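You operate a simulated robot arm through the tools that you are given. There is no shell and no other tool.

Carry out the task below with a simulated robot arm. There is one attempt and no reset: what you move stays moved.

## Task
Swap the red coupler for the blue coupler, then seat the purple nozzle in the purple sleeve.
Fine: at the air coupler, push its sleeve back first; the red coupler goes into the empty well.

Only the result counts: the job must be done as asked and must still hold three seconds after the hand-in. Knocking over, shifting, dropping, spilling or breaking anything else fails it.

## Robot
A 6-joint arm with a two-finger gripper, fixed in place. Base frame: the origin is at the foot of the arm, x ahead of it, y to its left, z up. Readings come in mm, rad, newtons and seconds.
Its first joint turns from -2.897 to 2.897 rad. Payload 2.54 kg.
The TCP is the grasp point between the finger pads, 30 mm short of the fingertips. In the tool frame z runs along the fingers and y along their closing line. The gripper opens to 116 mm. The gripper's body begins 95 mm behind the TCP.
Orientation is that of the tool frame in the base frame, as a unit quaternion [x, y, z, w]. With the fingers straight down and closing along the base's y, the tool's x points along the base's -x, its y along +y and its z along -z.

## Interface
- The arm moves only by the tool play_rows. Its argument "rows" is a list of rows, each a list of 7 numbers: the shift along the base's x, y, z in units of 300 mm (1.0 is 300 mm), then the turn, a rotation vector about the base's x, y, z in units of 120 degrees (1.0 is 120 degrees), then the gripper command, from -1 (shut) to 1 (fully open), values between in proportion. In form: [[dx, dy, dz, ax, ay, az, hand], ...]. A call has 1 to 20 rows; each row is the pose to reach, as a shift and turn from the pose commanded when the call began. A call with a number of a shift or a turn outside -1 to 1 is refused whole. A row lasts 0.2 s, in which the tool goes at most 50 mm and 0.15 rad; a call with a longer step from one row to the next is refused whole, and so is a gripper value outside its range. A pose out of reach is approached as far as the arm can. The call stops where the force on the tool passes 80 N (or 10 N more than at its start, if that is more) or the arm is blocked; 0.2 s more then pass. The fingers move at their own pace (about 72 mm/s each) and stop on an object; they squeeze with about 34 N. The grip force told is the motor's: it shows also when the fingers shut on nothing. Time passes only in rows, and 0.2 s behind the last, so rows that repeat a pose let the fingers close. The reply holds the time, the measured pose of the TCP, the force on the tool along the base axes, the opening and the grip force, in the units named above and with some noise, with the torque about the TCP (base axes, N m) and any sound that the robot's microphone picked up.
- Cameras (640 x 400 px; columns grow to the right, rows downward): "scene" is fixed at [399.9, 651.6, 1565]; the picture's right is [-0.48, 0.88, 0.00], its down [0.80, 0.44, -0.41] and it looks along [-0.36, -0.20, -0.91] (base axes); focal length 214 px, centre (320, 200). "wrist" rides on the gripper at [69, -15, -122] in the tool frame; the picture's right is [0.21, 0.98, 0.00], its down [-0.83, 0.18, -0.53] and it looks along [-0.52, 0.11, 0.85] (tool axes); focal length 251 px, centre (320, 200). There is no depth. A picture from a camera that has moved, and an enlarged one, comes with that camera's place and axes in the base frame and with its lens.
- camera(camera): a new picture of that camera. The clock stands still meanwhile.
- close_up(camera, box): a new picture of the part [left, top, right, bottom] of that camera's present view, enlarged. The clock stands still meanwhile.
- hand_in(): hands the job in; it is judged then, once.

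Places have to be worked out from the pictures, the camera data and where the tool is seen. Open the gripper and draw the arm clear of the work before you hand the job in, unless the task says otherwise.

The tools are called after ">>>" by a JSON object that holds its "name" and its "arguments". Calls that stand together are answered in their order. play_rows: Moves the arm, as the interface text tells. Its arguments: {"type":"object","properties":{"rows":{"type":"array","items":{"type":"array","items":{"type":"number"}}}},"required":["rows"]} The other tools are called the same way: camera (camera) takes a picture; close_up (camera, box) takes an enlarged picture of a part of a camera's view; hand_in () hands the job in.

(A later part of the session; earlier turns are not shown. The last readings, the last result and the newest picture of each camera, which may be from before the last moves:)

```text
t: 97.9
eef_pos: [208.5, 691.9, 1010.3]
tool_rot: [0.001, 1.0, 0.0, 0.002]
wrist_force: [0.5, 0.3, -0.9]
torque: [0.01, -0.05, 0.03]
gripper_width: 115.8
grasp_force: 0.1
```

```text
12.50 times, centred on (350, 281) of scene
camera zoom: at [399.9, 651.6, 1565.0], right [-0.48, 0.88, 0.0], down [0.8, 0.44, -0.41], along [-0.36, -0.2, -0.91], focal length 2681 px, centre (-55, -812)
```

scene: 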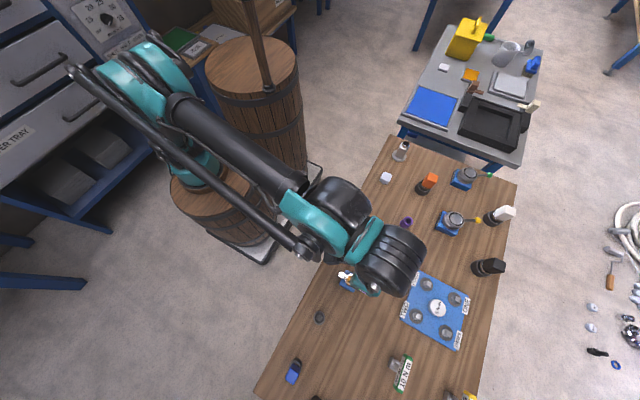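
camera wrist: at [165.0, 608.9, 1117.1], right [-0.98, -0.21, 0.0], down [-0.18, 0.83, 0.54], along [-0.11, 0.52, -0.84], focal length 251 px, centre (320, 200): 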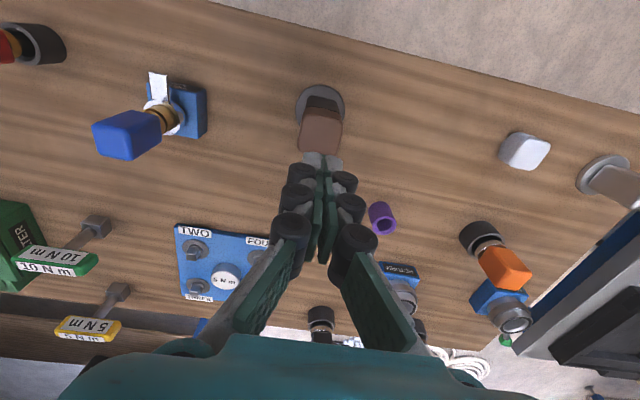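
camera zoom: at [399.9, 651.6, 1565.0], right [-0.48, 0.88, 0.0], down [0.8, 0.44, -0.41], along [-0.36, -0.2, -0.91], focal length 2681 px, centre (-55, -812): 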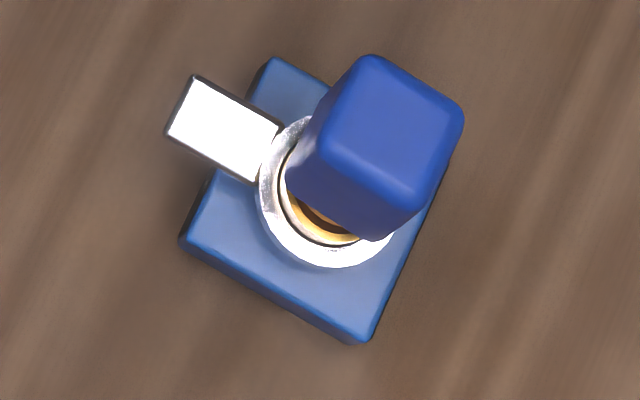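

The scene view shows blue leaning toward −x (~8 mm at the top): held vertically, but not snug in its seat. I'll grip it again with the closing line along y just above the tab, straighten it, and push plug and sleeve down together.

>>> {"name": "play_rows", "arguments": {"rows": [[0.1, 0.02, 0, 0, 0, 0, 0.1], [0.22, 0.04, 0, 0, 0, 0, 0.1], [0.322, 0.058, 0, 0, 0, 0, 0.1], [0.322, 0.058, -0.03, 0, 0, 0, 0.1], [0.322, 0.058, -0.03, 0, 0, 0, 0.1]]}}

>>> {"name": "close_up", "arguments": {"camera": "wrist", "box": [240, 80, 400, 200]}}

```text
t: 99.1
eef_pos: [305.5, 705.7, 997.0]
tool_rot: [0.002, 1.0, 0.001, 0.001]
wrist_force: [0.3, 0.3, 0.6]
torque: [0.0, 0.02, -0.07]
gripper_width: 63.7
grasp_force: 0.1
```

```text
3.33 times, centred on (320, 140) of wrist
camera zoom: at [235.0, 690.0, 1119.3], right [-0.21, 0.98, 0.0], down [0.82, 0.18, 0.54], along [0.52, 0.12, -0.84], focal length 838 px, centre (320, 400)
```

zoom: 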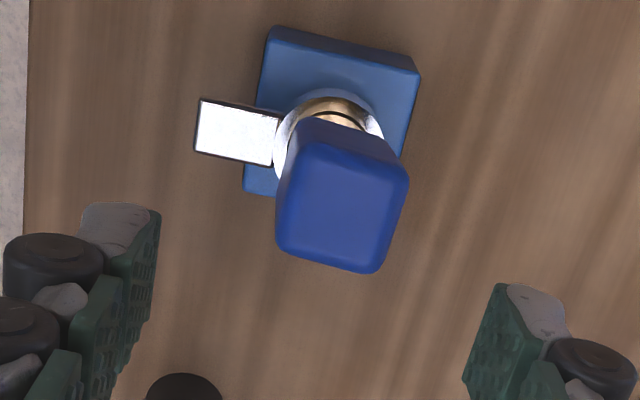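

I shift +4 mm in y and descend around the cap to just above the tab.

>>> {"name": "play_rows", "arguments": {"rows": [[0.003, 0.013, -0.04, 0, 0, 0, 0.1], [0.003, 0.013, -0.14, 0, 0, 0, 0.1], [0.003, 0.013, -0.24, 0, 0, 0, 0.1], [0.003, 0.013, -0.33, 0, 0, 0, 0.1], [0.003, 0.013, -0.38, 0, 0, 0, 0.1], [0.003, 0.013, -0.38, 0, 0, 0, 0.1]]}}

>>> {"name": "close_up", "arguments": {"camera": "wrist", "box": [240, 100, 400, 220]}}

```text
t: 100.5
eef_pos: [306.8, 712.2, 884.8]
tool_rot: [0.001, 1.0, 0.001, 0.001]
wrist_force: [-0.7, 0.4, 1.0]
torque: [0.02, -0.02, -0.03]
gripper_width: 63.9
grasp_force: 0.1
```

```text
3.33 times, centred on (320, 160) of wrist
camera zoom: at [236.1, 696.3, 1006.3], right [-0.21, 0.98, 0.0], down [0.82, 0.18, 0.54], along [0.52, 0.12, -0.84], focal length 838 px, centre (320, 333)
```

zoom: 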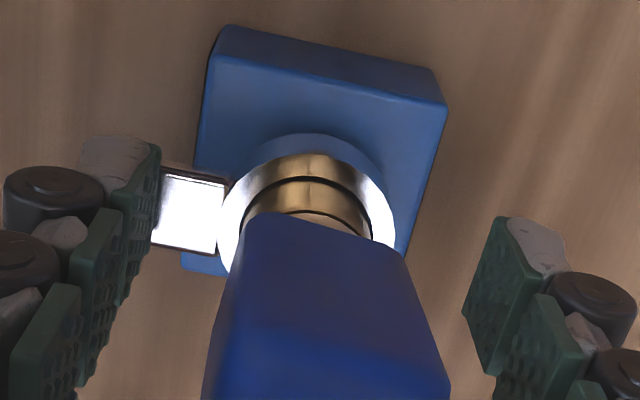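

I centre on the coupler axis (−2.5 mm in y), then squeeze the cap.

>>> {"name": "play_rows", "arguments": {"rows": [[0, -0.008, 0, 0, 0, 0, -0.2], [0, -0.008, 0, 0, 0, 0, -0.45], [0, -0.008, 0, 0, 0, 0, -1], [0, -0.008, 0, 0, 0, 0, -1], [0, -0.008, 0, 0, 0, 0, -1]]}}

>>> {"name": "close_up", "arguments": {"camera": "wrist", "box": [240, 100, 400, 220]}}

```text
t: 101.7
eef_pos: [306.1, 710.4, 883.4]
tool_rot: [0.001, 1.0, 0.0, 0.002]
wrist_force: [0.1, 7.8, 3.0]
torque: [0.3, -0.08, 0.07]
gripper_width: 27.3
grasp_force: 44.4
```

```text
3.33 times, centred on (320, 160) of wrist
camera zoom: at [236.2, 694.2, 1005.8], right [-0.21, 0.98, 0.0], down [0.82, 0.18, 0.54], along [0.52, 0.12, -0.84], focal length 838 px, centre (320, 333)
```

zoom: 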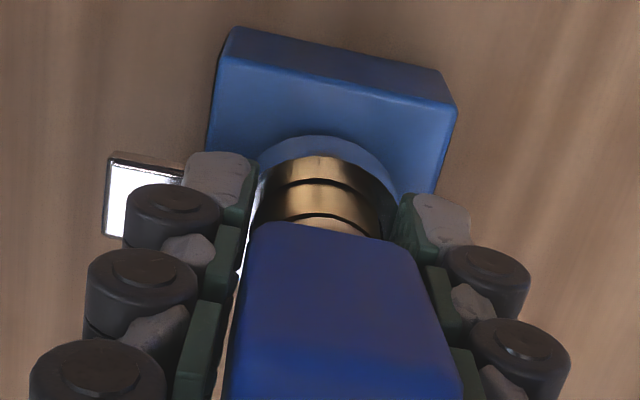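

Gripped. I move +4 mm in x to bring the plug upright, watching the side force.

>>> {"name": "play_rows", "arguments": {"rows": [[0.005, 0.001, 0, 0, 0, 0, -1], [0.01, 0.002, 0, 0, 0, 0, -1], [0.013, 0.002, 0, 0, 0, 0, -1]]}}

>>> {"name": "close_up", "arguments": {"camera": "wrist", "box": [240, 100, 400, 220]}}

```text
t: 102.5
eef_pos: [306.4, 710.0, 883.1]
tool_rot: [-0.001, 1.0, 0.0, 0.001]
wrist_force: [-37.3, -3.7, -18.2]
torque: [-0.02, 1.06, -0.11]
gripper_width: 27.4
grasp_force: 45.6
```

```text
3.33 times, centred on (320, 160) of wrist
camera zoom: at [236.9, 694.2, 1006.1], right [-0.22, 0.98, 0.0], down [0.83, 0.18, 0.53], along [0.52, 0.12, -0.85], focal length 838 px, centre (320, 333)
```

zoom: 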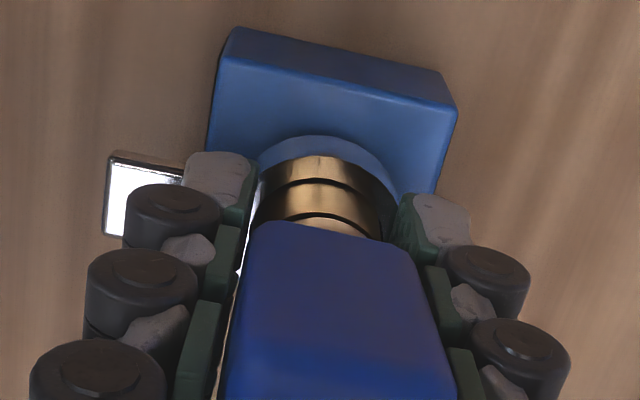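

The pads resist rotation this way (−37 N), so straightening in x needs the other orientation. I back off, release, rise and rotate so the gripper closes along x.

>>> {"name": "play_rows", "arguments": {"rows": [[-0.006, 0, 0, 0, 0, 0, -1], [-0.013, -0.002, 0, 0, 0, 0, -1], [-0.013, -0.002, 0, 0, 0, 0, -0.4], [-0.013, -0.002, 0, 0, 0, 0, 0.1], [-0.013, -0.002, 0.06, 0, 0, 0, 0.1], [-0.013, -0.002, 0.18, 0, 0, 0, 0.1], [-0.013, -0.002, 0.3, 0, 0, 0, 0.1], [-0.013, -0.002, 0.4, 0, 0, 0, 0.1], [-0.013, -0.002, 0.4, 0, 0, 0, 0.1]]}}

>>> {"name": "play_rows", "arguments": {"rows": [[0, 0, 0, 0, 0, 0.068, 0.1], [0, 0, 0, 0, 0, 0.136, 0.1], [0, 0, 0, 0, 0, 0.204, 0.1], [0, 0, 0, 0, 0, 0.272, 0.1], [0, 0, 0, 0, 0, 0.34, 0.1], [0, 0, 0, 0, 0, 0.408, 0.1], [0, 0, 0, 0, 0, 0.476, 0.1], [0, 0, 0, 0, 0, 0.544, 0.1], [0, 0, 0, 0, 0, 0.612, 0.1], [0, 0, 0, 0, 0, 0.68, 0.1], [0, 0, 0, 0, 0, 0.75, 0.1], [0, 0, 0, 0, 0, 0.75, 0.1], [0, 0, 0, 0, 0, 0.75, 0.1]]}}

>>> {"name": "close_up", "arguments": {"camera": "wrist", "box": [240, 80, 400, 200]}}

```text
t: 104.5
eef_pos: [310.4, 708.0, 1004.2]
tool_rot: [0.001, 1.0, 0.0, 0.001]
wrist_force: [-0.2, 0.2, 0.5]
torque: [-0.01, 0.04, -0.05]
gripper_width: 63.6
grasp_force: 0.0
```

```text
t: 107.3
eef_pos: [307.9, 710.4, 1004.6]
tool_rot: [0.707, -0.707, -0.002, -0.001]
wrist_force: [-0.7, 0.8, -0.3]
torque: [-0.02, -0.01, 0.01]
gripper_width: 63.7
grasp_force: 0.2
```

```text
3.33 times, centred on (320, 140) of wrist
camera zoom: at [322.0, 639.7, 1126.3], right [-0.98, -0.21, 0.0], down [-0.18, 0.82, 0.54], along [-0.12, 0.52, -0.84], focal length 838 px, centre (320, 400)
```

zoom: 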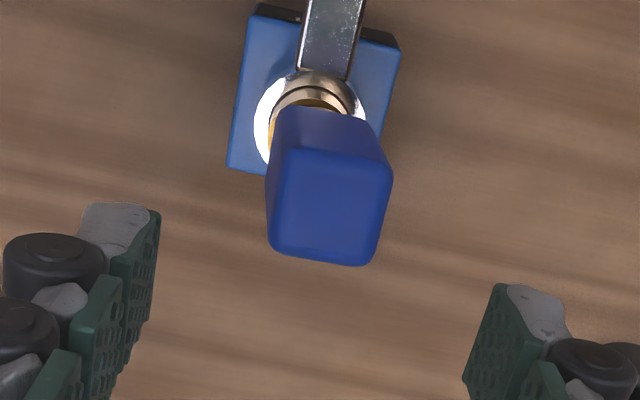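

The coupler axis is ~3.5 mm in +x of the TCP. I shift there, descend around the cap and close slowly to straighten it along x.

>>> {"name": "play_rows", "arguments": {"rows": [[0.012, 0, -0.04, 0, 0, 0, 0.1], [0.012, 0, -0.14, 0, 0, 0, 0.1], [0.012, 0, -0.24, 0, 0, 0, 0.1], [0.012, 0, -0.33, 0, 0, 0, 0.1], [0.012, 0, -0.37, 0, 0, 0, 0.1], [0.012, 0, -0.37, 0, 0, 0, -0.2], [0.012, 0, -0.37, 0, 0, 0, -0.45], [0.012, 0, -0.37, 0, 0, 0, -0.6], [0.012, 0, -0.37, 0, 0, 0, -1]]}}

>>> {"name": "close_up", "arguments": {"camera": "wrist", "box": [250, 100, 390, 220]}}

```text
t: 109.3
eef_pos: [312.0, 710.2, 894.3]
tool_rot: [-0.706, 0.708, 0.002, 0.001]
wrist_force: [-0.7, -0.4, 0.1]
torque: [0.0, 0.06, 0.0]
gripper_width: 26.2
grasp_force: 34.3
```

```text
3.33 times, centred on (320, 160) of wrist
camera zoom: at [326.2, 640.3, 1016.3], right [-0.98, -0.21, 0.0], down [-0.18, 0.82, 0.54], along [-0.12, 0.52, -0.84], focal length 838 px, centre (320, 333)
```

zoom: 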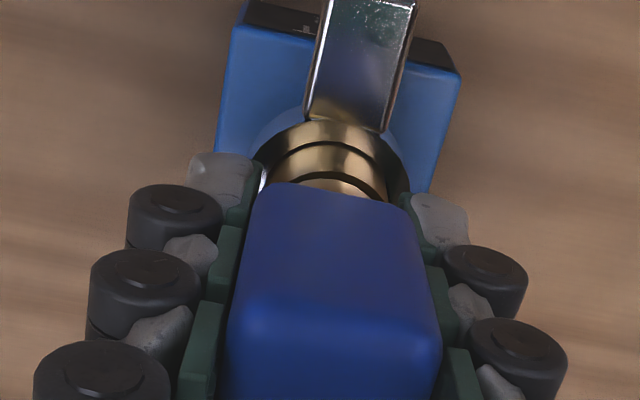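

Straightened with no residual load. I test whether it is free by lifting ~1.5 mm.

>>> {"name": "play_rows", "arguments": {"rows": [[0, 0, 0.003, 0, 0, 0, -1], [0, 0, 0.005, 0, 0, 0, -1]]}}

```text
t: 109.9
eef_pos: [311.3, 709.4, 895.4]
tool_rot: [-0.707, 0.707, 0.002, 0.001]
wrist_force: [-0.6, 5.1, 0.4]
torque: [0.14, -0.04, -0.01]
gripper_width: 26.3
grasp_force: 34.4
```

Blue is free, not locked. Held upright like this, I push it down to feel where it stops.

>>> {"name": "play_rows", "arguments": {"rows": [[0, 0, -0.005, 0, 0, 0, -1], [0, 0, -0.01, 0, 0, 0, -1], [0, 0, -0.014, 0, 0, 0, -1]]}}

>>> {"name": "close_up", "arguments": {"camera": "wrist", "box": [295, 125, 350, 165]}}

```text
t: 110.7
eef_pos: [309.9, 710.1, 892.4]
tool_rot: [-0.707, 0.708, 0.001, 0.001]
wrist_force: [2.4, 9.8, 10.6]
torque: [0.36, 0.0, 0.0]
gripper_width: 26.4
grasp_force: 33.6
```

```text
10.00 times, centred on (322, 145) of wrist
camera zoom: at [325.1, 639.8, 1013.5], right [-0.98, -0.21, 0.0], down [-0.18, 0.82, 0.54], along [-0.12, 0.52, -0.84], focal length 2514 px, centre (295, 750)
```

zoom: 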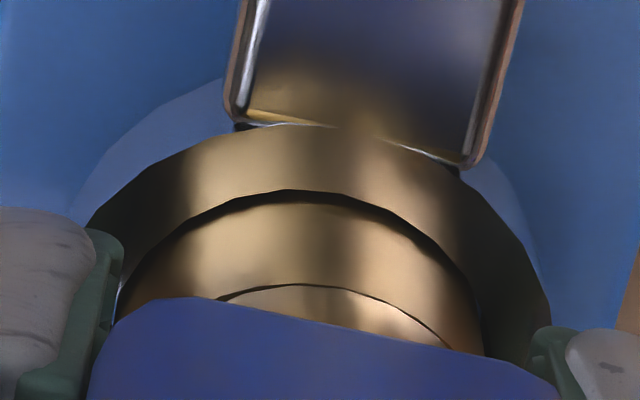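

The shoulder is now nearly flush with the mouth (thin dark line, as red was). There's a +10 N side load; I shift 1 mm toward +y and push down a little more.

>>> {"name": "play_rows", "arguments": {"rows": [[0, 0.003, 0, 0, 0, 0, -1], [0, 0.004, -0.003, 0, 0, 0, -1], [0, 0.004, -0.006, 0, 0, 0, -1]]}}

>>> {"name": "close_up", "arguments": {"camera": "wrist", "box": [295, 125, 350, 165]}}

```text
t: 111.5
eef_pos: [310.5, 708.8, 889.7]
tool_rot: [-0.706, 0.708, 0.001, 0.001]
wrist_force: [0.2, -0.1, 27.0]
torque: [-0.14, 0.07, 0.0]
gripper_width: 26.7
grasp_force: 33.6
```

```text
10.00 times, centred on (322, 145) of wrist
camera zoom: at [325.2, 639.6, 1011.4], right [-0.98, -0.21, 0.0], down [-0.18, 0.82, 0.54], along [-0.12, 0.52, -0.84], focal length 2514 px, centre (295, 750)
```

zoom: 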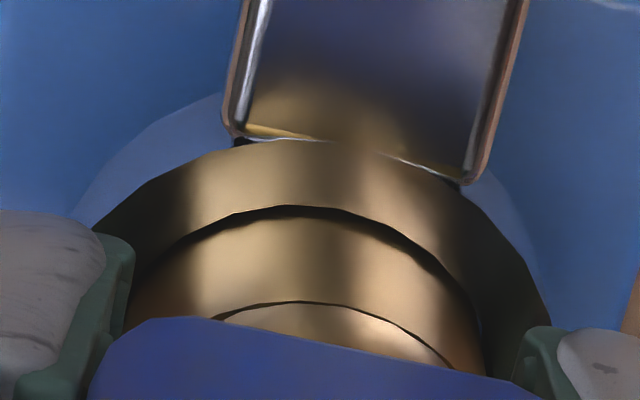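

Flush and resisting at 27 N (slip limit). I test by a gentle lift whether it is now latched.

>>> {"name": "play_rows", "arguments": {"rows": [[0, 0, 0.004, 0, 0, 0, -1], [0, 0, 0.007, 0, 0, 0, -1]]}}

>>> {"name": "play_rows", "arguments": {"rows": [[0, 0, 0.003, 0, 0, 0, -1], [0, 0, 0.004, 0, 0, 0, -1]]}}

>>> {"name": "close_up", "arguments": {"camera": "wrist", "box": [295, 125, 350, 165]}}

```text
t: 112.1
eef_pos: [310.6, 710.1, 889.9]
tool_rot: [-0.707, 0.708, 0.001, 0.0]
wrist_force: [-2.1, -17.6, -3.5]
torque: [-0.39, 0.01, 0.09]
gripper_width: 26.6
grasp_force: 33.8
```

```text
t: 112.7
eef_pos: [310.7, 710.2, 890.6]
tool_rot: [-0.706, 0.708, 0.003, 0.0]
wrist_force: [-2.2, -16.7, -21.2]
torque: [-0.13, 0.04, 0.0]
gripper_width: 26.3
grasp_force: 33.7
```

```text
10.00 times, centred on (322, 145) of wrist
camera zoom: at [325.2, 640.9, 1013.0], right [-0.98, -0.21, 0.0], down [-0.18, 0.82, 0.54], along [-0.12, 0.52, -0.84], focal length 2514 px, centre (295, 750)
```

zoom: 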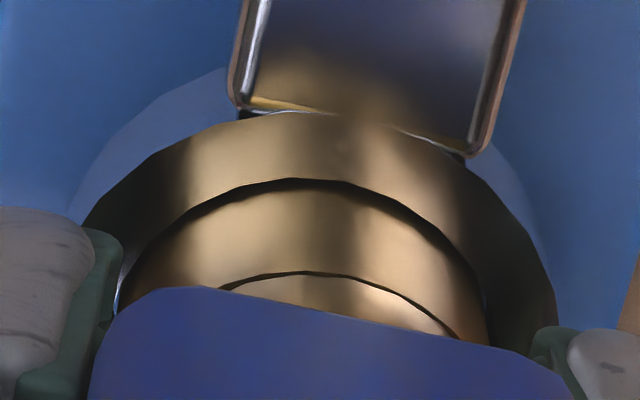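

Now it resists (−21 N at 1 mm) and stays flush: seated and latched. I ease off, release, draw aside and check uprightness.

>>> {"name": "play_rows", "arguments": {"rows": [[0, -0.002, -0.004, 0, 0, 0, -1], [0, -0.004, -0.004, 0, 0, 0, -0.6], [0, -0.004, -0.004, 0, 0, 0, -0.35], [0, -0.004, -0.004, 0, 0, 0, 0.1], [0, -0.004, 0.06, 0, 0, 0, 0.1], [0, -0.004, 0.18, 0, 0, 0, 0.1], [0, -0.004, 0.3, 0, 0, 0, 0.1], [-0.1, -0.02, 0.36, 0, 0, 0, 0.1], [-0.25, -0.05, 0.36, 0, 0, 0, 0.1], [-0.4, -0.08, 0.36, 0, 0, 0, 0.1], [-0.53, -0.11, 0.36, 0, 0, 0, 0.1], [-0.53, -0.11, 0.36, 0, 0, 0, 0.1]]}}

>>> {"name": "close_up", "arguments": {"camera": "scene", "box": [335, 265, 365, 297]}}

>>> {"name": "camera", "arguments": {"camera": "wrist"}}

>>> {"name": "close_up", "arguments": {"camera": "wrist", "box": [85, 65, 215, 165]}}

```text
t: 115.3
eef_pos: [152.2, 676.5, 1001.6]
tool_rot: [-0.706, 0.708, 0.002, 0.001]
wrist_force: [-0.3, -0.1, 0.4]
torque: [0.04, -0.01, -0.01]
gripper_width: 63.5
grasp_force: 0.1
```

```text
12.50 times, centred on (350, 281) of scene
camera zoom: at [399.9, 651.6, 1565.0], right [-0.48, 0.88, 0.0], down [0.8, 0.44, -0.41], along [-0.36, -0.2, -0.91], focal length 2681 px, centre (-55, -812)
```

zoom: 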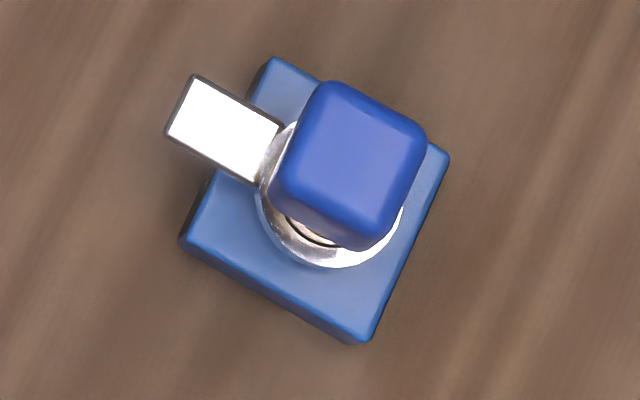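

```text
taken
camera wrist: at [166.7, 607.2, 1123.3], right [-0.98, -0.21, 0.0], down [-0.18, 0.82, 0.54], along [-0.12, 0.52, -0.84], focal length 251 px, centre (320, 200)
```

wrist: 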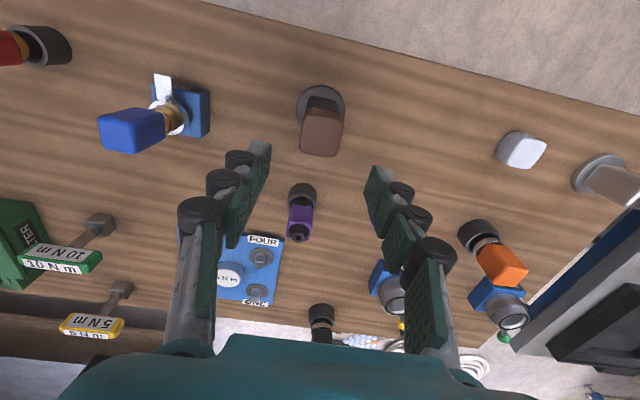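

```text
4.00 times, centred on (150, 115) of wrist
camera zoom: at [166.7, 607.2, 1123.3], right [-0.98, -0.21, 0.0], down [-0.18, 0.82, 0.54], along [-0.12, 0.52, -0.84], focal length 1006 px, centre (1000, 540)
```

zoom: 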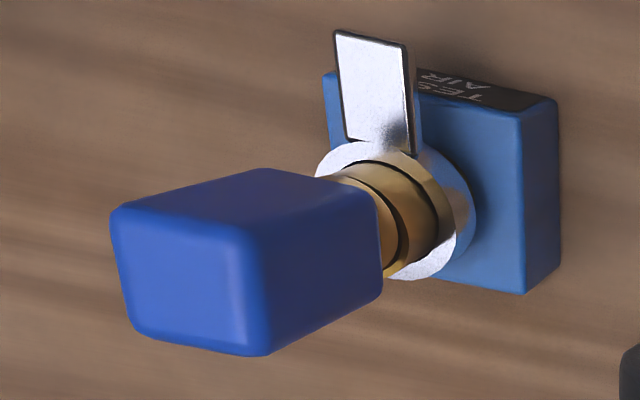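

Blue is latched and flush, but leans ~6 mm toward −y at the top (its tilt stays wherever the gripper leaves it). x tilt is now small, so a squeeze with the closing line along y should set it upright. I rotate back and move above it.

>>> {"name": "play_rows", "arguments": {"rows": [[0.04, 0.009, 0.01, 0, 0, -0.068, 0.1], [0.08, 0.018, 0.02, 0, 0, -0.136, 0.1], [0.13, 0.027, 0.03, 0, 0, -0.204, 0.1], [0.18, 0.036, 0.03, 0, 0, -0.272, 0.1], [0.23, 0.045, 0.03, 0, 0, -0.34, 0.1], [0.28, 0.055, 0.03, 0, 0, -0.408, 0.1], [0.33, 0.065, 0.03, 0, 0, -0.476, 0.1], [0.38, 0.075, 0.03, 0, 0, -0.544, 0.1], [0.43, 0.087, 0.03, 0, 0, -0.612, 0.1], [0.48, 0.1, 0.03, 0, 0, -0.68, 0.1], [0.525, 0.109, 0.03, 0, 0, -0.75, 0.1], [0.525, 0.109, 0.03, 0, 0, -0.75, 0.1], [0.525, 0.109, 0.03, 0, 0, -0.75, 0.1]]}}

>>> {"name": "close_up", "arguments": {"camera": "wrist", "box": [240, 80, 400, 200]}}

```text
t: 118.1
eef_pos: [309.3, 711.4, 1008.2]
tool_rot: [0.001, 1.0, 0.001, 0.002]
wrist_force: [0.8, -0.5, -0.7]
torque: [0.02, 0.0, 0.0]
gripper_width: 63.6
grasp_force: 0.0
```

```text
3.33 times, centred on (320, 140) of wrist
camera zoom: at [239.5, 694.1, 1130.3], right [-0.21, 0.98, 0.0], down [0.82, 0.18, 0.54], along [0.52, 0.12, -0.84], focal length 838 px, centre (320, 400)
```

zoom: 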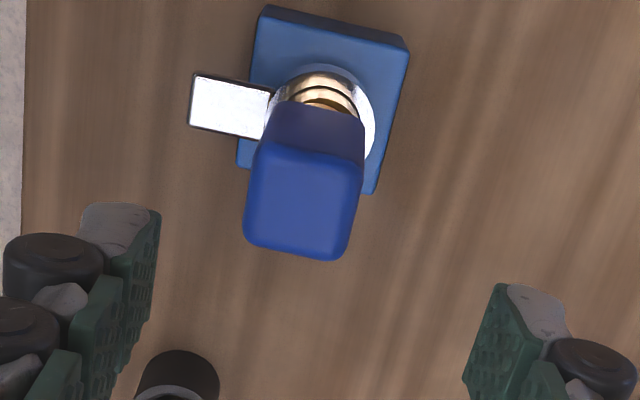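

The TCP is aligned with the coupler axis. I descend and squeeze gently to set the cap upright in y.

>>> {"name": "play_rows", "arguments": {"rows": [[0, 0, -0.08, 0, 0, 0, 0.1], [0, 0, -0.18, 0, 0, 0, 0.1], [0, 0, -0.28, 0, 0, 0, 0.1], [0, 0, -0.36, 0, 0, 0, 0.1], [0, 0, -0.375, 0, 0, 0, 0.1], [0, 0, -0.375, 0, 0, 0, -0.2], [0, 0, -0.375, 0, 0, 0, -0.45], [0, 0, -0.375, 0, 0, 0, -0.54], [0, 0, -0.375, 0, 0, 0, -0.57], [0, 0, -0.375, 0, 0, 0, -0.57]]}}

>>> {"name": "close_up", "arguments": {"camera": "wrist", "box": [250, 100, 390, 220]}}

```text
t: 120.3
eef_pos: [308.1, 710.2, 894.9]
tool_rot: [0.001, 1.0, 0.0, 0.001]
wrist_force: [-0.9, -13.1, -6.5]
torque: [0.47, -0.03, -0.02]
gripper_width: 33.6
grasp_force: 6.6
```

```text
3.33 times, centred on (320, 160) of wrist
camera zoom: at [238.8, 694.6, 1017.5], right [-0.21, 0.98, 0.0], down [0.82, 0.18, 0.54], along [0.52, 0.12, -0.84], focal length 838 px, centre (320, 333)
```

zoom: 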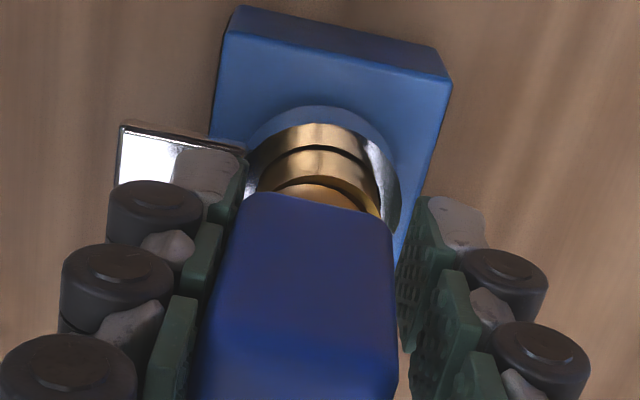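

The −y finger is pushing on the leaning cap. I squeeze fully to bring it upright.

>>> {"name": "play_rows", "arguments": {"rows": [[0, 0, 0, 0, 0, 0, -0.7], [0, 0, 0, 0, 0, 0, -1], [0, 0, 0, 0, 0, 0, -1], [0, 0, 0, 0, 0, 0, -1]]}}

>>> {"name": "close_up", "arguments": {"camera": "wrist", "box": [250, 100, 390, 220]}}

```text
t: 121.3
eef_pos: [308.5, 709.3, 895.0]
tool_rot: [0.001, 1.0, 0.0, 0.002]
wrist_force: [-3.0, -38.7, -11.9]
torque: [1.58, 0.02, 0.03]
gripper_width: 29.3
grasp_force: 34.3
```

```text
3.33 times, centred on (320, 160) of wrist
camera zoom: at [238.8, 693.6, 1017.9], right [-0.21, 0.98, 0.0], down [0.82, 0.18, 0.54], along [0.52, 0.11, -0.84], focal length 838 px, centre (320, 333)
```

zoom: 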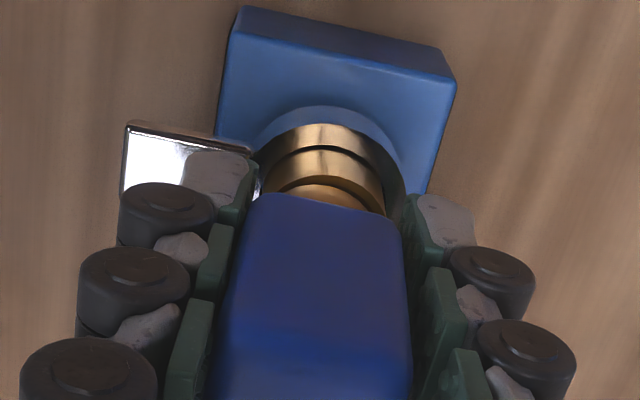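

It resists with 39 N, so the tilt is held stiffly. I lean a little more toward +y (1.5 mm) to see whether it comes upright.

>>> {"name": "play_rows", "arguments": {"rows": [[0, 0.003, 0, 0, 0, 0, -1], [0, 0.006, 0, 0, 0, 0, -1], [0, 0.006, 0, 0, 0, 0, -1]]}}

>>> {"name": "close_up", "arguments": {"camera": "wrist", "box": [250, 100, 390, 220]}}

```text
t: 122.1
eef_pos: [309.5, 709.4, 898.3]
tool_rot: [0.001, 1.0, -0.002, 0.002]
wrist_force: [0.3, -65.6, -23.2]
torque: [1.76, -0.13, -0.01]
gripper_width: 28.7
grasp_force: 34.0
```

```text
3.33 times, centred on (320, 160) of wrist
camera zoom: at [239.0, 694.1, 1019.3], right [-0.21, 0.98, 0.0], down [0.82, 0.18, 0.54], along [0.52, 0.11, -0.84], focal length 838 px, centre (320, 333)
```

zoom: 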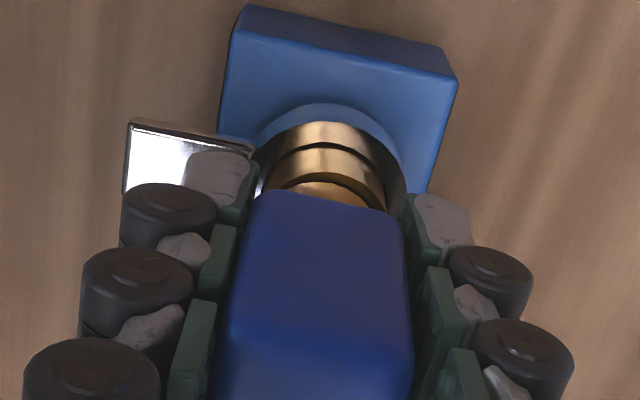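

It stays rigid at 66 N, so the latch froze it in that tilt. I must unlatch via the tab, then re-seat it upright. I back off, release and rise.

>>> {"name": "play_rows", "arguments": {"rows": [[0, -0.003, 0, 0, 0, 0, -1], [0, -0.007, 0, 0, 0, 0, -0.5], [0, -0.007, 0, 0, 0, 0, -0.2], [0, -0.007, 0, 0, 0, 0, 0.1], [0, -0.007, 0.06, 0, 0, 0, 0.1], [0, -0.007, 0.2, 0, 0, 0, 0.1], [0, -0.007, 0.33, 0, 0, 0, 0.1], [0, -0.007, 0.33, 0, 0, 0, -0.4], [0, -0.06, 0.33, 0, 0, 0, -1], [0, -0.14, 0.33, 0, 0, 0, -1], [0, -0.14, 0.33, 0, 0, 0, -1]]}}

>>> {"name": "close_up", "arguments": {"camera": "wrist", "box": [250, 80, 400, 200]}}

>>> {"name": "close_up", "arguments": {"camera": "scene", "box": [325, 255, 375, 300]}}

```text
t: 124.5
eef_pos: [307.8, 671.7, 996.1]
tool_rot: [0.002, 1.0, 0.001, 0.002]
wrist_force: [0.1, 0.5, 0.2]
torque: [0.01, -0.01, -0.01]
gripper_width: 0.0
grasp_force: 28.6
```

```text
3.33 times, centred on (325, 140) of wrist
camera zoom: at [237.7, 654.7, 1118.6], right [-0.21, 0.98, 0.0], down [0.82, 0.18, 0.54], along [0.52, 0.12, -0.84], focal length 838 px, centre (303, 400)
```

zoom: 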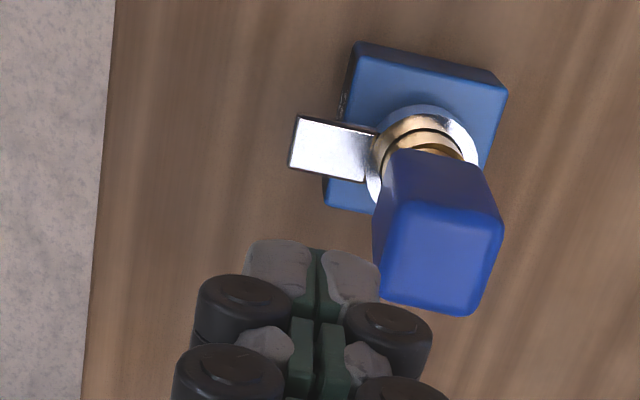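

```text
8.89 times, centred on (350, 278) of scene
camera zoom: at [399.9, 651.6, 1565.0], right [-0.48, 0.88, 0.0], down [0.8, 0.44, -0.41], along [-0.36, -0.2, -0.91], focal length 1906 px, centre (53, -489)
```

zoom: 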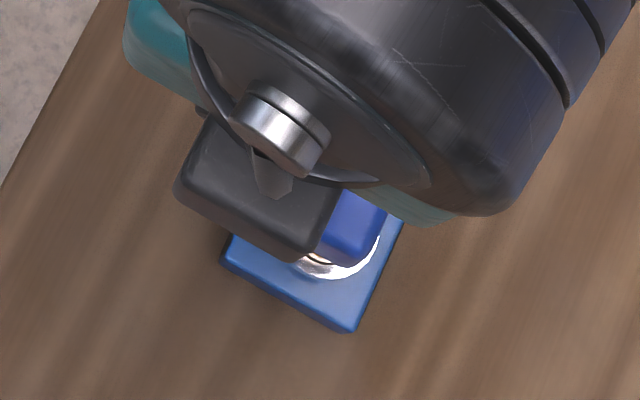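

Tab position confirmed. I shift 3 mm further from the cap, descend and press the tab fully back.

>>> {"name": "play_rows", "arguments": {"rows": [[0.006, -0.01, -0.1, 0, 0, 0, -1], [0.006, -0.01, -0.2, 0, 0, 0, -1], [0.006, -0.01, -0.3, 0, 0, 0, -1], [0.006, -0.01, -0.36, 0, 0, 0, -1], [0.006, -0.01, -0.385, 0, 0, 0, -1], [0.006, -0.01, -0.4, 0, 0, 0, -1], [0.006, -0.01, -0.412, 0, 0, 0, -1]]}}

>>> {"name": "close_up", "arguments": {"camera": "wrist", "box": [250, 100, 390, 220]}}

```text
t: 126.1
eef_pos: [310.7, 666.4, 872.7]
tool_rot: [0.001, 1.0, 0.001, 0.002]
wrist_force: [-0.2, 1.0, 3.6]
torque: [0.05, -0.01, 0.01]
gripper_width: 0.3
grasp_force: 28.4
```

```text
3.33 times, centred on (320, 160) of wrist
camera zoom: at [240.9, 651.3, 994.0], right [-0.21, 0.98, 0.0], down [0.82, 0.18, 0.54], along [0.52, 0.12, -0.84], focal length 838 px, centre (320, 333)
```

zoom: 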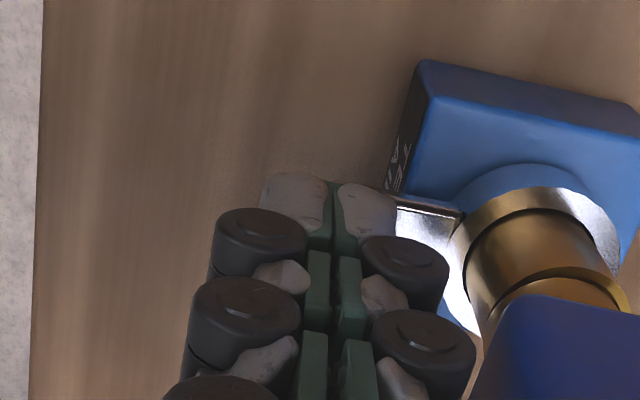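

In contact. I press on to the stop and look at the plug while the sleeve is back.

>>> {"name": "play_rows", "arguments": {"rows": [[0, 0, -0.007, 0, 0, 0, -1], [0, 0, -0.013, 0, 0, 0, -1], [0, 0, -0.019, 0, 0, 0, -1], [0, 0, -0.019, 0, 0, 0, -1]]}}

>>> {"name": "close_up", "arguments": {"camera": "wrist", "box": [250, 100, 390, 220]}}

```text
t: 127.1
eef_pos: [310.0, 666.9, 867.0]
tool_rot: [0.001, 1.0, 0.001, 0.001]
wrist_force: [5.0, 14.0, 50.4]
torque: [0.53, -0.05, -0.04]
gripper_width: 5.9
grasp_force: 28.9
```

```text
3.33 times, centred on (320, 160) of wrist
camera zoom: at [240.7, 650.8, 989.2], right [-0.21, 0.98, 0.0], down [0.82, 0.18, 0.54], along [0.52, 0.12, -0.84], focal length 838 px, centre (320, 333)
```

zoom: 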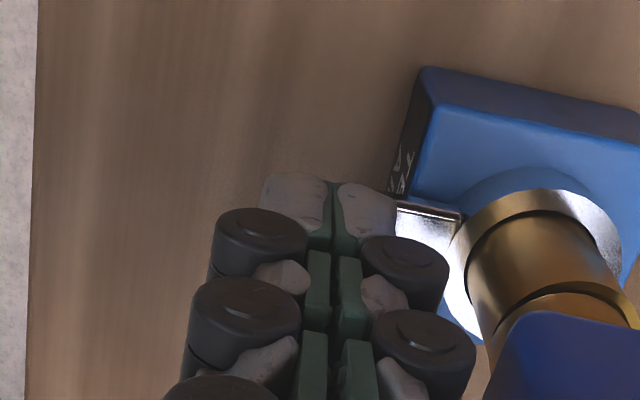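

Sleeve at its stop. I lift off and check how blue stands now.

>>> {"name": "play_rows", "arguments": {"rows": [[0, -0.003, 0.03, 0, 0, 0, -1], [0, -0.003, 0.12, 0, 0, 0, -1], [0, -0.003, 0.26, 0, 0, 0, -1], [0, -0.003, 0.4, 0, 0, 0, -1], [0, -0.003, 0.46, 0, 0, 0, -1], [0, -0.003, 0.46, 0, 0, 0, -1]]}}

>>> {"name": "close_up", "arguments": {"camera": "wrist", "box": [250, 80, 400, 200]}}

```text
t: 128.5
eef_pos: [310.3, 666.1, 1001.5]
tool_rot: [0.001, 1.0, 0.0, 0.002]
wrist_force: [0.5, 0.2, 0.6]
torque: [0.01, 0.0, 0.01]
gripper_width: 0.0
grasp_force: 28.7
```

```text
3.33 times, centred on (325, 140) of wrist
camera zoom: at [240.2, 651.0, 1124.3], right [-0.21, 0.98, 0.0], down [0.82, 0.18, 0.54], along [0.52, 0.12, -0.84], focal length 838 px, centre (303, 400)
```

zoom: 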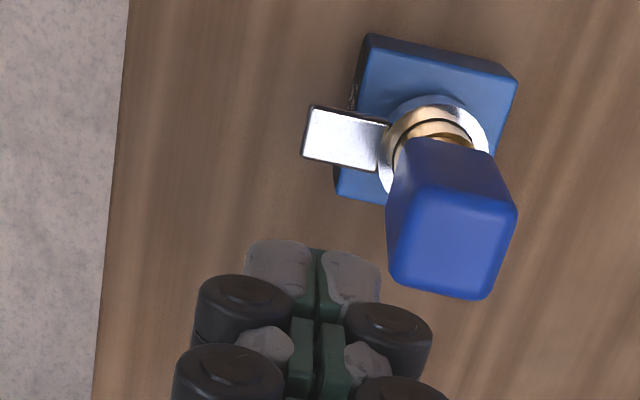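

Blue still leans ~5 mm toward −y. I go back over it with the gripper open and squeeze along y to see whether it's now free to straighten.

>>> {"name": "play_rows", "arguments": {"rows": [[0, 0.05, 0.02, 0, 0, 0, -0.3], [0, 0.1, 0.02, 0, 0, 0, 0.1], [0, 0.142, 0.02, 0, 0, 0, 0.1], [0, 0.142, 0.02, 0, 0, 0, 0.1], [0, 0.142, 0.02, 0, 0, 0, 0.1]]}}

>>> {"name": "close_up", "arguments": {"camera": "wrist", "box": [240, 80, 400, 200]}}

```text
t: 129.7
eef_pos: [311.0, 709.3, 1009.3]
tool_rot: [0.0, 1.0, 0.0, 0.003]
wrist_force: [0.4, -0.2, 0.4]
torque: [0.01, 0.01, 0.01]
gripper_width: 63.9
grasp_force: 0.0
```

```text
3.33 times, centred on (320, 140) of wrist
camera zoom: at [241.5, 692.8, 1131.3], right [-0.21, 0.98, 0.0], down [0.82, 0.18, 0.54], along [0.52, 0.12, -0.84], focal length 838 px, centre (320, 400)
```

zoom: 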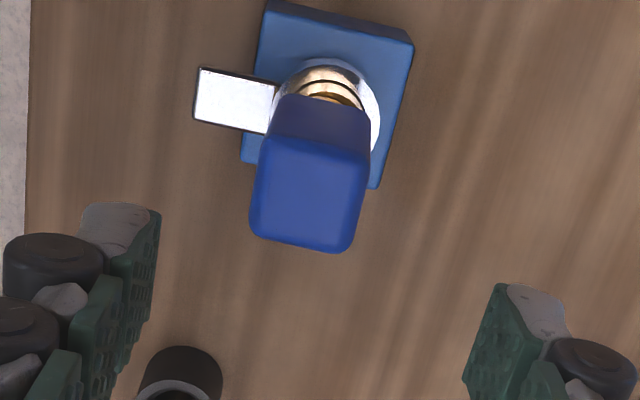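

Coupler axis is ~1.4 mm toward +y of the TCP; I correct, descend, and close.

>>> {"name": "play_rows", "arguments": {"rows": [[-0.002, 0.005, -0.08, 0, 0, 0, 0.1], [-0.002, 0.005, -0.18, 0, 0, 0, 0.1], [-0.002, 0.005, -0.28, 0, 0, 0, 0.1], [-0.002, 0.005, -0.36, 0, 0, 0, 0.1], [-0.002, 0.005, -0.38, 0, 0, 0, 0.1], [-0.002, 0.005, -0.38, 0, 0, 0, -0.2], [-0.002, 0.005, -0.38, 0, 0, 0, -0.45], [-0.002, 0.005, -0.38, 0, 0, 0, -0.54], [-0.002, 0.005, -0.38, 0, 0, 0, -0.57], [-0.002, 0.005, -0.38, 0, 0, 0, -0.57]]}}

>>> {"name": "close_up", "arguments": {"camera": "wrist", "box": [250, 100, 390, 220]}}

```text
t: 131.9
eef_pos: [308.8, 711.0, 896.8]
tool_rot: [0.001, 1.0, 0.0, 0.002]
wrist_force: [0.7, -4.8, 22.9]
torque: [-0.47, -0.04, 0.04]
gripper_width: 26.4
grasp_force: 34.1
```

```text
3.33 times, centred on (320, 160) of wrist
camera zoom: at [239.8, 695.0, 1019.4], right [-0.21, 0.98, 0.0], down [0.82, 0.18, 0.54], along [0.52, 0.12, -0.84], focal length 838 px, centre (320, 333)
```

zoom: 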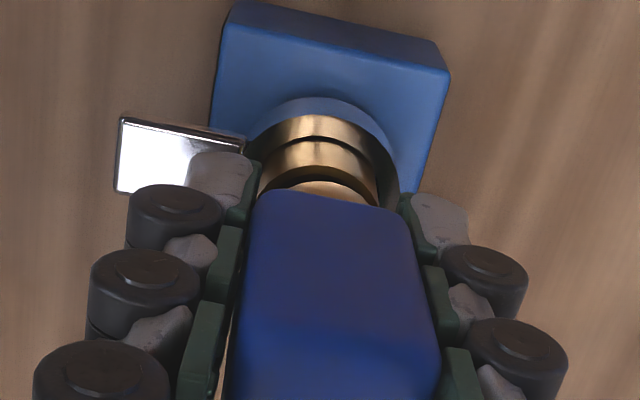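

Now it straightened easily (26.4 mm): the tab press had unlatched it. With small side loads I push it down to the flush seat.

>>> {"name": "play_rows", "arguments": {"rows": [[0, -0.001, -0.004, 0, 0, 0, -1], [0, -0.001, -0.009, 0, 0, 0, -1], [0, -0.001, -0.013, 0, 0, 0, -1], [0, -0.001, -0.016, 0, 0, 0, -1]]}}

>>> {"name": "close_up", "arguments": {"camera": "wrist", "box": [295, 125, 350, 165]}}

```text
t: 132.7
eef_pos: [309.0, 709.4, 898.0]
tool_rot: [0.001, 1.0, 0.002, 0.002]
wrist_force: [-3.0, -1.3, 34.2]
torque: [-0.54, 0.09, -0.11]
gripper_width: 26.8
grasp_force: 33.5
stopped in row 3: the force on the tool passed its limit at 85 N (the readings are from after the stop); the commanded pose is now the measured one
```

```text
10.00 times, centred on (322, 145) of wrist
camera zoom: at [239.7, 694.2, 1019.1], right [-0.21, 0.98, 0.0], down [0.82, 0.18, 0.54], along [0.52, 0.12, -0.84], focal length 2514 px, centre (295, 750)
```

zoom: 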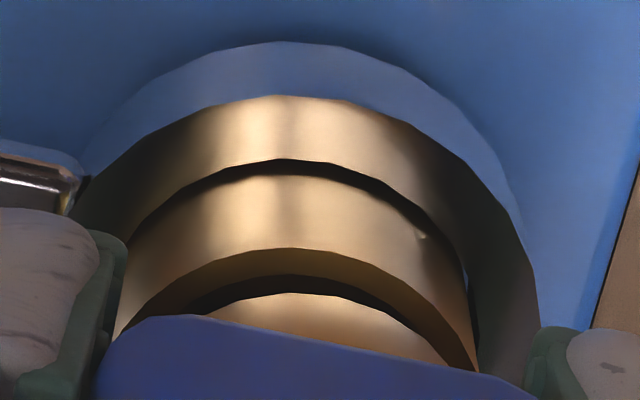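

Stuck at 85 N: at this grip height the left fingertip probably catches the brass tube's rim. I open slightly, raise the grip by 10 mm and squeeze again.

>>> {"name": "play_rows", "arguments": {"rows": [[0, 0, 0.008, 0, 0, 0, -1], [0, 0, 0.008, 0, 0, 0, -0.4], [0, 0, 0.02, 0, 0, 0, -0.4], [0, 0, 0.036, 0, 0, 0, -0.4], [0, 0, 0.036, 0, 0, 0, -0.55], [0, 0, 0.036, 0, 0, 0, -0.57], [0, 0, 0.036, 0, 0, 0, -0.57]]}}

>>> {"name": "close_up", "arguments": {"camera": "wrist", "box": [250, 100, 390, 220]}}

```text
t: 134.2
eef_pos: [309.4, 711.8, 904.1]
tool_rot: [0.001, 1.0, 0.002, 0.002]
wrist_force: [2.4, -3.8, -0.3]
torque: [-0.15, -0.08, -0.01]
gripper_width: 26.8
grasp_force: 34.1
```

```text
3.33 times, centred on (320, 160) of wrist
camera zoom: at [240.6, 695.8, 1027.4], right [-0.21, 0.98, 0.0], down [0.82, 0.18, 0.54], along [0.52, 0.12, -0.84], focal length 838 px, centre (320, 333)
```

zoom: 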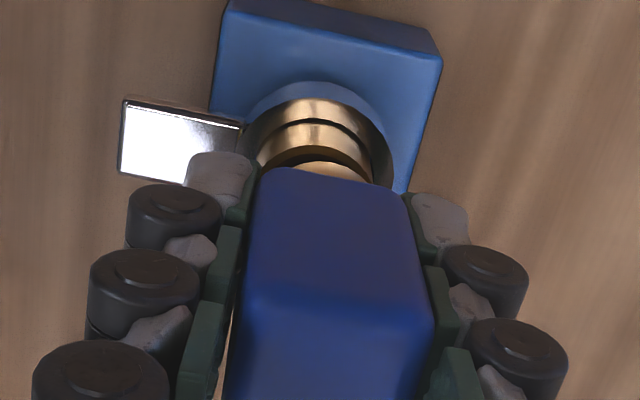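

Clean grip, no loads. I push down in small steps.

>>> {"name": "play_rows", "arguments": {"rows": [[0, 0, -0.004, 0, 0, 0, -1], [0, 0, -0.008, 0, 0, 0, -1], [0, 0, -0.012, 0, 0, 0, -1]]}}

>>> {"name": "close_up", "arguments": {"camera": "wrist", "box": [290, 115, 350, 160]}}

```text
t: 135.1
eef_pos: [310.0, 711.3, 902.5]
tool_rot: [0.001, 1.0, 0.002, 0.002]
wrist_force: [1.1, -3.1, 2.6]
torque: [-0.12, -0.01, -0.01]
gripper_width: 26.4
grasp_force: 34.2
```

```text
8.89 times, centred on (320, 138) of wrist
camera zoom: at [240.5, 695.5, 1024.6], right [-0.21, 0.98, 0.0], down [0.82, 0.18, 0.54], along [0.52, 0.12, -0.84], focal length 2235 px, centre (320, 756)
```

zoom: 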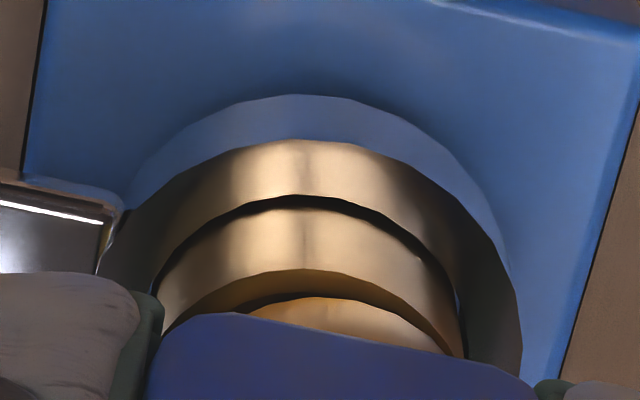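

It descends with little force. I continue.

>>> {"name": "play_rows", "arguments": {"rows": [[0, 0, -0.004, 0, 0, 0, -1], [0, 0, -0.008, 0, 0, 0, -1], [0, 0, -0.012, 0, 0, 0, -1]]}}

>>> {"name": "close_up", "arguments": {"camera": "wrist", "box": [290, 115, 350, 160]}}

```text
t: 135.8
eef_pos: [308.7, 710.6, 899.3]
tool_rot: [0.001, 1.0, 0.003, 0.002]
wrist_force: [7.0, 4.8, 26.6]
torque: [0.14, -0.11, -0.07]
gripper_width: 26.7
grasp_force: 34.1
```

```text
8.89 times, centred on (320, 138) of wrist
camera zoom: at [239.9, 694.9, 1021.3], right [-0.21, 0.98, 0.0], down [0.82, 0.18, 0.54], along [0.53, 0.12, -0.84], focal length 2235 px, centre (320, 756)
```

zoom: 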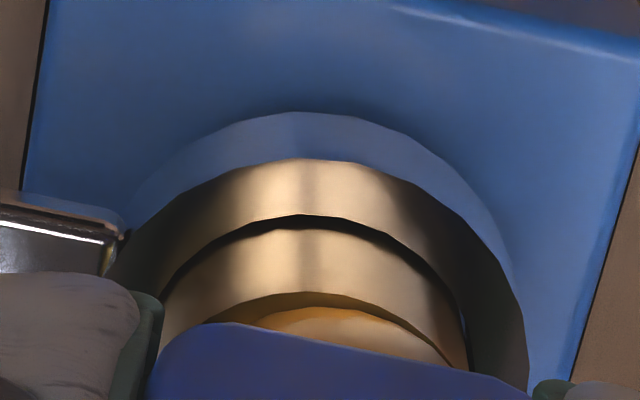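

Nearly there, with +7 N in x. I follow that by ~1 mm in +x while pressing lightly.

>>> {"name": "play_rows", "arguments": {"rows": [[0.002, 0.001, 0, 0, 0, 0, -1], [0.004, 0.001, -0.002, 0, 0, 0, -1], [0.004, 0.001, -0.005, 0, 0, 0, -1]]}}

>>> {"name": "close_up", "arguments": {"camera": "wrist", "box": [290, 115, 350, 160]}}

```text
t: 136.7
eef_pos: [309.9, 711.6, 897.9]
tool_rot: [0.001, 1.0, 0.002, 0.002]
wrist_force: [0.6, 7.8, 40.6]
torque: [0.04, 0.2, 0.02]
gripper_width: 26.6
grasp_force: 34.1
```

```text
8.89 times, centred on (320, 138) of wrist
camera zoom: at [239.8, 694.6, 1019.5], right [-0.21, 0.98, 0.0], down [0.82, 0.18, 0.54], along [0.52, 0.12, -0.84], focal length 2235 px, centre (320, 756)
```

zoom: 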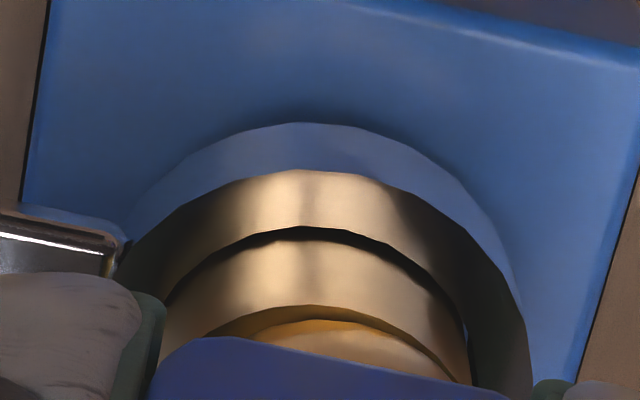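

40 N now; gap nearly closed but not uniformly. I follow the +8 N in y and add a slight yaw wiggle while pressing.

>>> {"name": "play_rows", "arguments": {"rows": [[0, 0.003, 0, 0, 0, 0.015, -1], [0, 0.003, -0.001, 0, 0, -0.015, -1], [0.001, 0.003, -0.002, 0, 0, 0.015, -1], [0.001, 0.003, -0.002, 0, 0, 0, -1]]}}

>>> {"name": "close_up", "arguments": {"camera": "wrist", "box": [290, 115, 350, 160]}}

```text
t: 137.7
eef_pos: [311.7, 710.6, 897.3]
tool_rot: [0.0, 1.0, 0.002, 0.001]
wrist_force: [-2.7, -13.0, 26.9]
torque: [-0.82, 0.2, 0.25]
gripper_width: 26.6
grasp_force: 33.7
```

```text
8.89 times, centred on (320, 138) of wrist
camera zoom: at [241.0, 695.0, 1019.5], right [-0.21, 0.98, 0.0], down [0.82, 0.18, 0.54], along [0.52, 0.12, -0.84], focal length 2235 px, centre (320, 756)
```

zoom: 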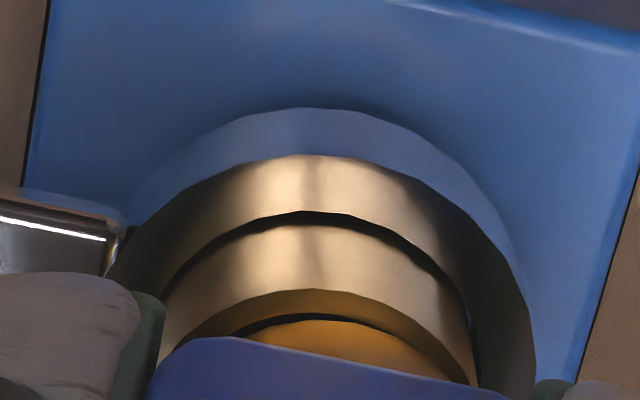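

The gap opened on the −x side, i.e. the plug now leans toward +x. I move back 1.5 mm in −x and re-check.

>>> {"name": "play_rows", "arguments": {"rows": [[-0.003, -0.001, 0, 0, 0, 0, -1], [-0.006, -0.002, 0, 0, 0, 0, -1], [-0.006, -0.002, -0.003, 0, 0, 0, -1]]}}

>>> {"name": "close_up", "arguments": {"camera": "wrist", "box": [290, 115, 350, 160]}}

>>> {"name": "close_up", "arguments": {"camera": "scene", "box": [325, 255, 375, 300]}}

```text
t: 138.4
eef_pos: [311.1, 709.3, 898.8]
tool_rot: [0.001, 1.0, 0.002, 0.002]
wrist_force: [7.2, -5.3, 57.9]
torque: [-0.83, -0.04, 0.28]
gripper_width: 26.6
grasp_force: 34.2
```

```text
8.89 times, centred on (320, 138) of wrist
camera zoom: at [240.8, 694.7, 1019.3], right [-0.21, 0.98, 0.0], down [0.82, 0.18, 0.54], along [0.53, 0.12, -0.84], focal length 2235 px, centre (320, 756)
```

zoom: 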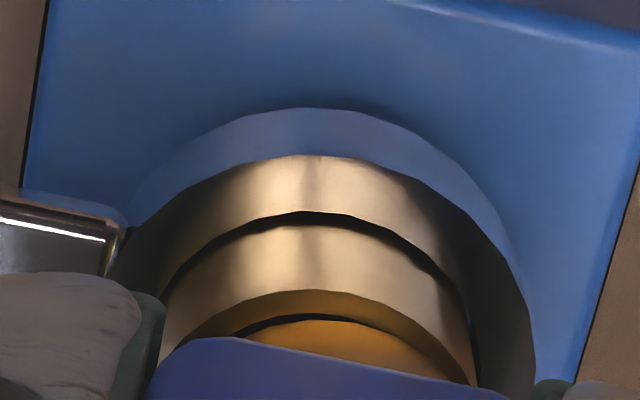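

```text
8.89 times, centred on (350, 278) of scene
camera zoom: at [399.9, 651.6, 1565.0], right [-0.48, 0.88, 0.0], down [0.8, 0.44, -0.41], along [-0.36, -0.2, -0.91], focal length 1906 px, centre (53, -489)
```

zoom: 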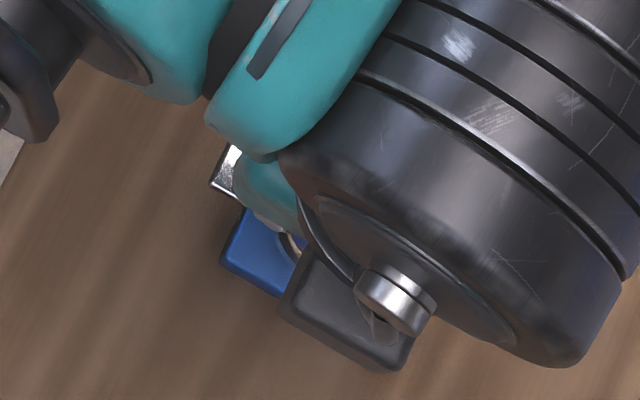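

I test with a gentle 1 mm lift whether it latched in this position.

>>> {"name": "play_rows", "arguments": {"rows": [[0, 0, 0.005, 0, 0, 0, -1], [0, 0, 0.008, 0, 0, 0, -1]]}}

>>> {"name": "play_rows", "arguments": {"rows": [[0, 0, 0.002, 0, 0, 0, -1], [0, 0, 0.004, 0, 0, 0, -1]]}}

```text
t: 139.1
eef_pos: [310.5, 711.8, 897.8]
tool_rot: [0.002, 1.0, 0.003, 0.001]
wrist_force: [12.0, -7.6, 31.1]
torque: [-0.66, -0.34, 0.17]
gripper_width: 26.6
grasp_force: 33.9
```

```text
t: 139.7
eef_pos: [310.9, 711.8, 897.5]
tool_rot: [0.001, 1.0, 0.001, 0.002]
wrist_force: [6.1, -13.1, -1.2]
torque: [-0.47, -0.23, -0.03]
gripper_width: 26.6
grasp_force: 34.7
```

>>> {"name": "play_rows", "arguments": {"rows": [[0, 0, 0.003, 0, 0, 0, -1], [0, 0, 0.005, 0, 0, 0, -1]]}}

>>> {"name": "close_up", "arguments": {"camera": "wrist", "box": [290, 115, 350, 160]}}

```text
t: 140.2
eef_pos: [310.1, 711.5, 899.7]
tool_rot: [0.002, 1.0, 0.002, 0.002]
wrist_force: [5.5, -11.7, -2.4]
torque: [-0.47, -0.2, 0.01]
gripper_width: 26.5
grasp_force: 33.2
```

```text
8.89 times, centred on (320, 138) of wrist
camera zoom: at [240.1, 695.6, 1022.2], right [-0.21, 0.98, 0.0], down [0.82, 0.18, 0.54], along [0.52, 0.12, -0.84], focal length 2235 px, centre (320, 756)
```

zoom: 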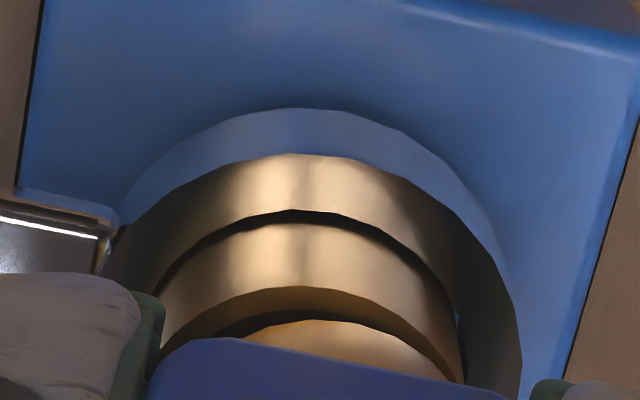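

Still free: it was jamming on the mouth because the tool sits ~1–2 mm too far in +y (−12 N). I null the side forces first, then push.

>>> {"name": "play_rows", "arguments": {"rows": [[0.001, -0.003, 0, 0, 0, 0, -1], [0.002, -0.005, 0, 0, 0, 0, -1], [0.002, -0.005, 0, 0, 0, 0, -1]]}}

```text
t: 141.1
eef_pos: [310.2, 709.9, 900.3]
tool_rot: [0.001, 1.0, 0.002, 0.002]
wrist_force: [-0.1, 0.9, 1.4]
torque: [0.04, -0.02, 0.0]
gripper_width: 26.4
grasp_force: 33.4
```

Side forces are zero. Now I push straight down in small steps.

>>> {"name": "play_rows", "arguments": {"rows": [[0, 0, -0.003, 0, 0, 0, -1], [0, 0, -0.007, 0, 0, 0, -1], [0, 0, -0.01, 0, 0, 0, -1]]}}

>>> {"name": "close_up", "arguments": {"camera": "wrist", "box": [290, 115, 350, 160]}}

```text
t: 141.8
eef_pos: [310.5, 711.0, 897.3]
tool_rot: [0.001, 1.0, 0.004, 0.002]
wrist_force: [-0.2, 3.0, 8.5]
torque: [0.05, 0.05, 0.0]
gripper_width: 26.6
grasp_force: 34.3
```

```text
8.89 times, centred on (320, 138) of wrist
camera zoom: at [240.5, 694.2, 1019.4], right [-0.21, 0.98, 0.0], down [0.82, 0.18, 0.54], along [0.52, 0.12, -0.84], focal length 2235 px, centre (320, 756)
```

zoom: 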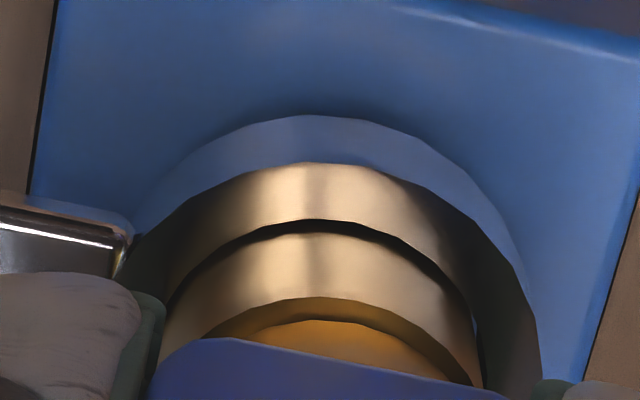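

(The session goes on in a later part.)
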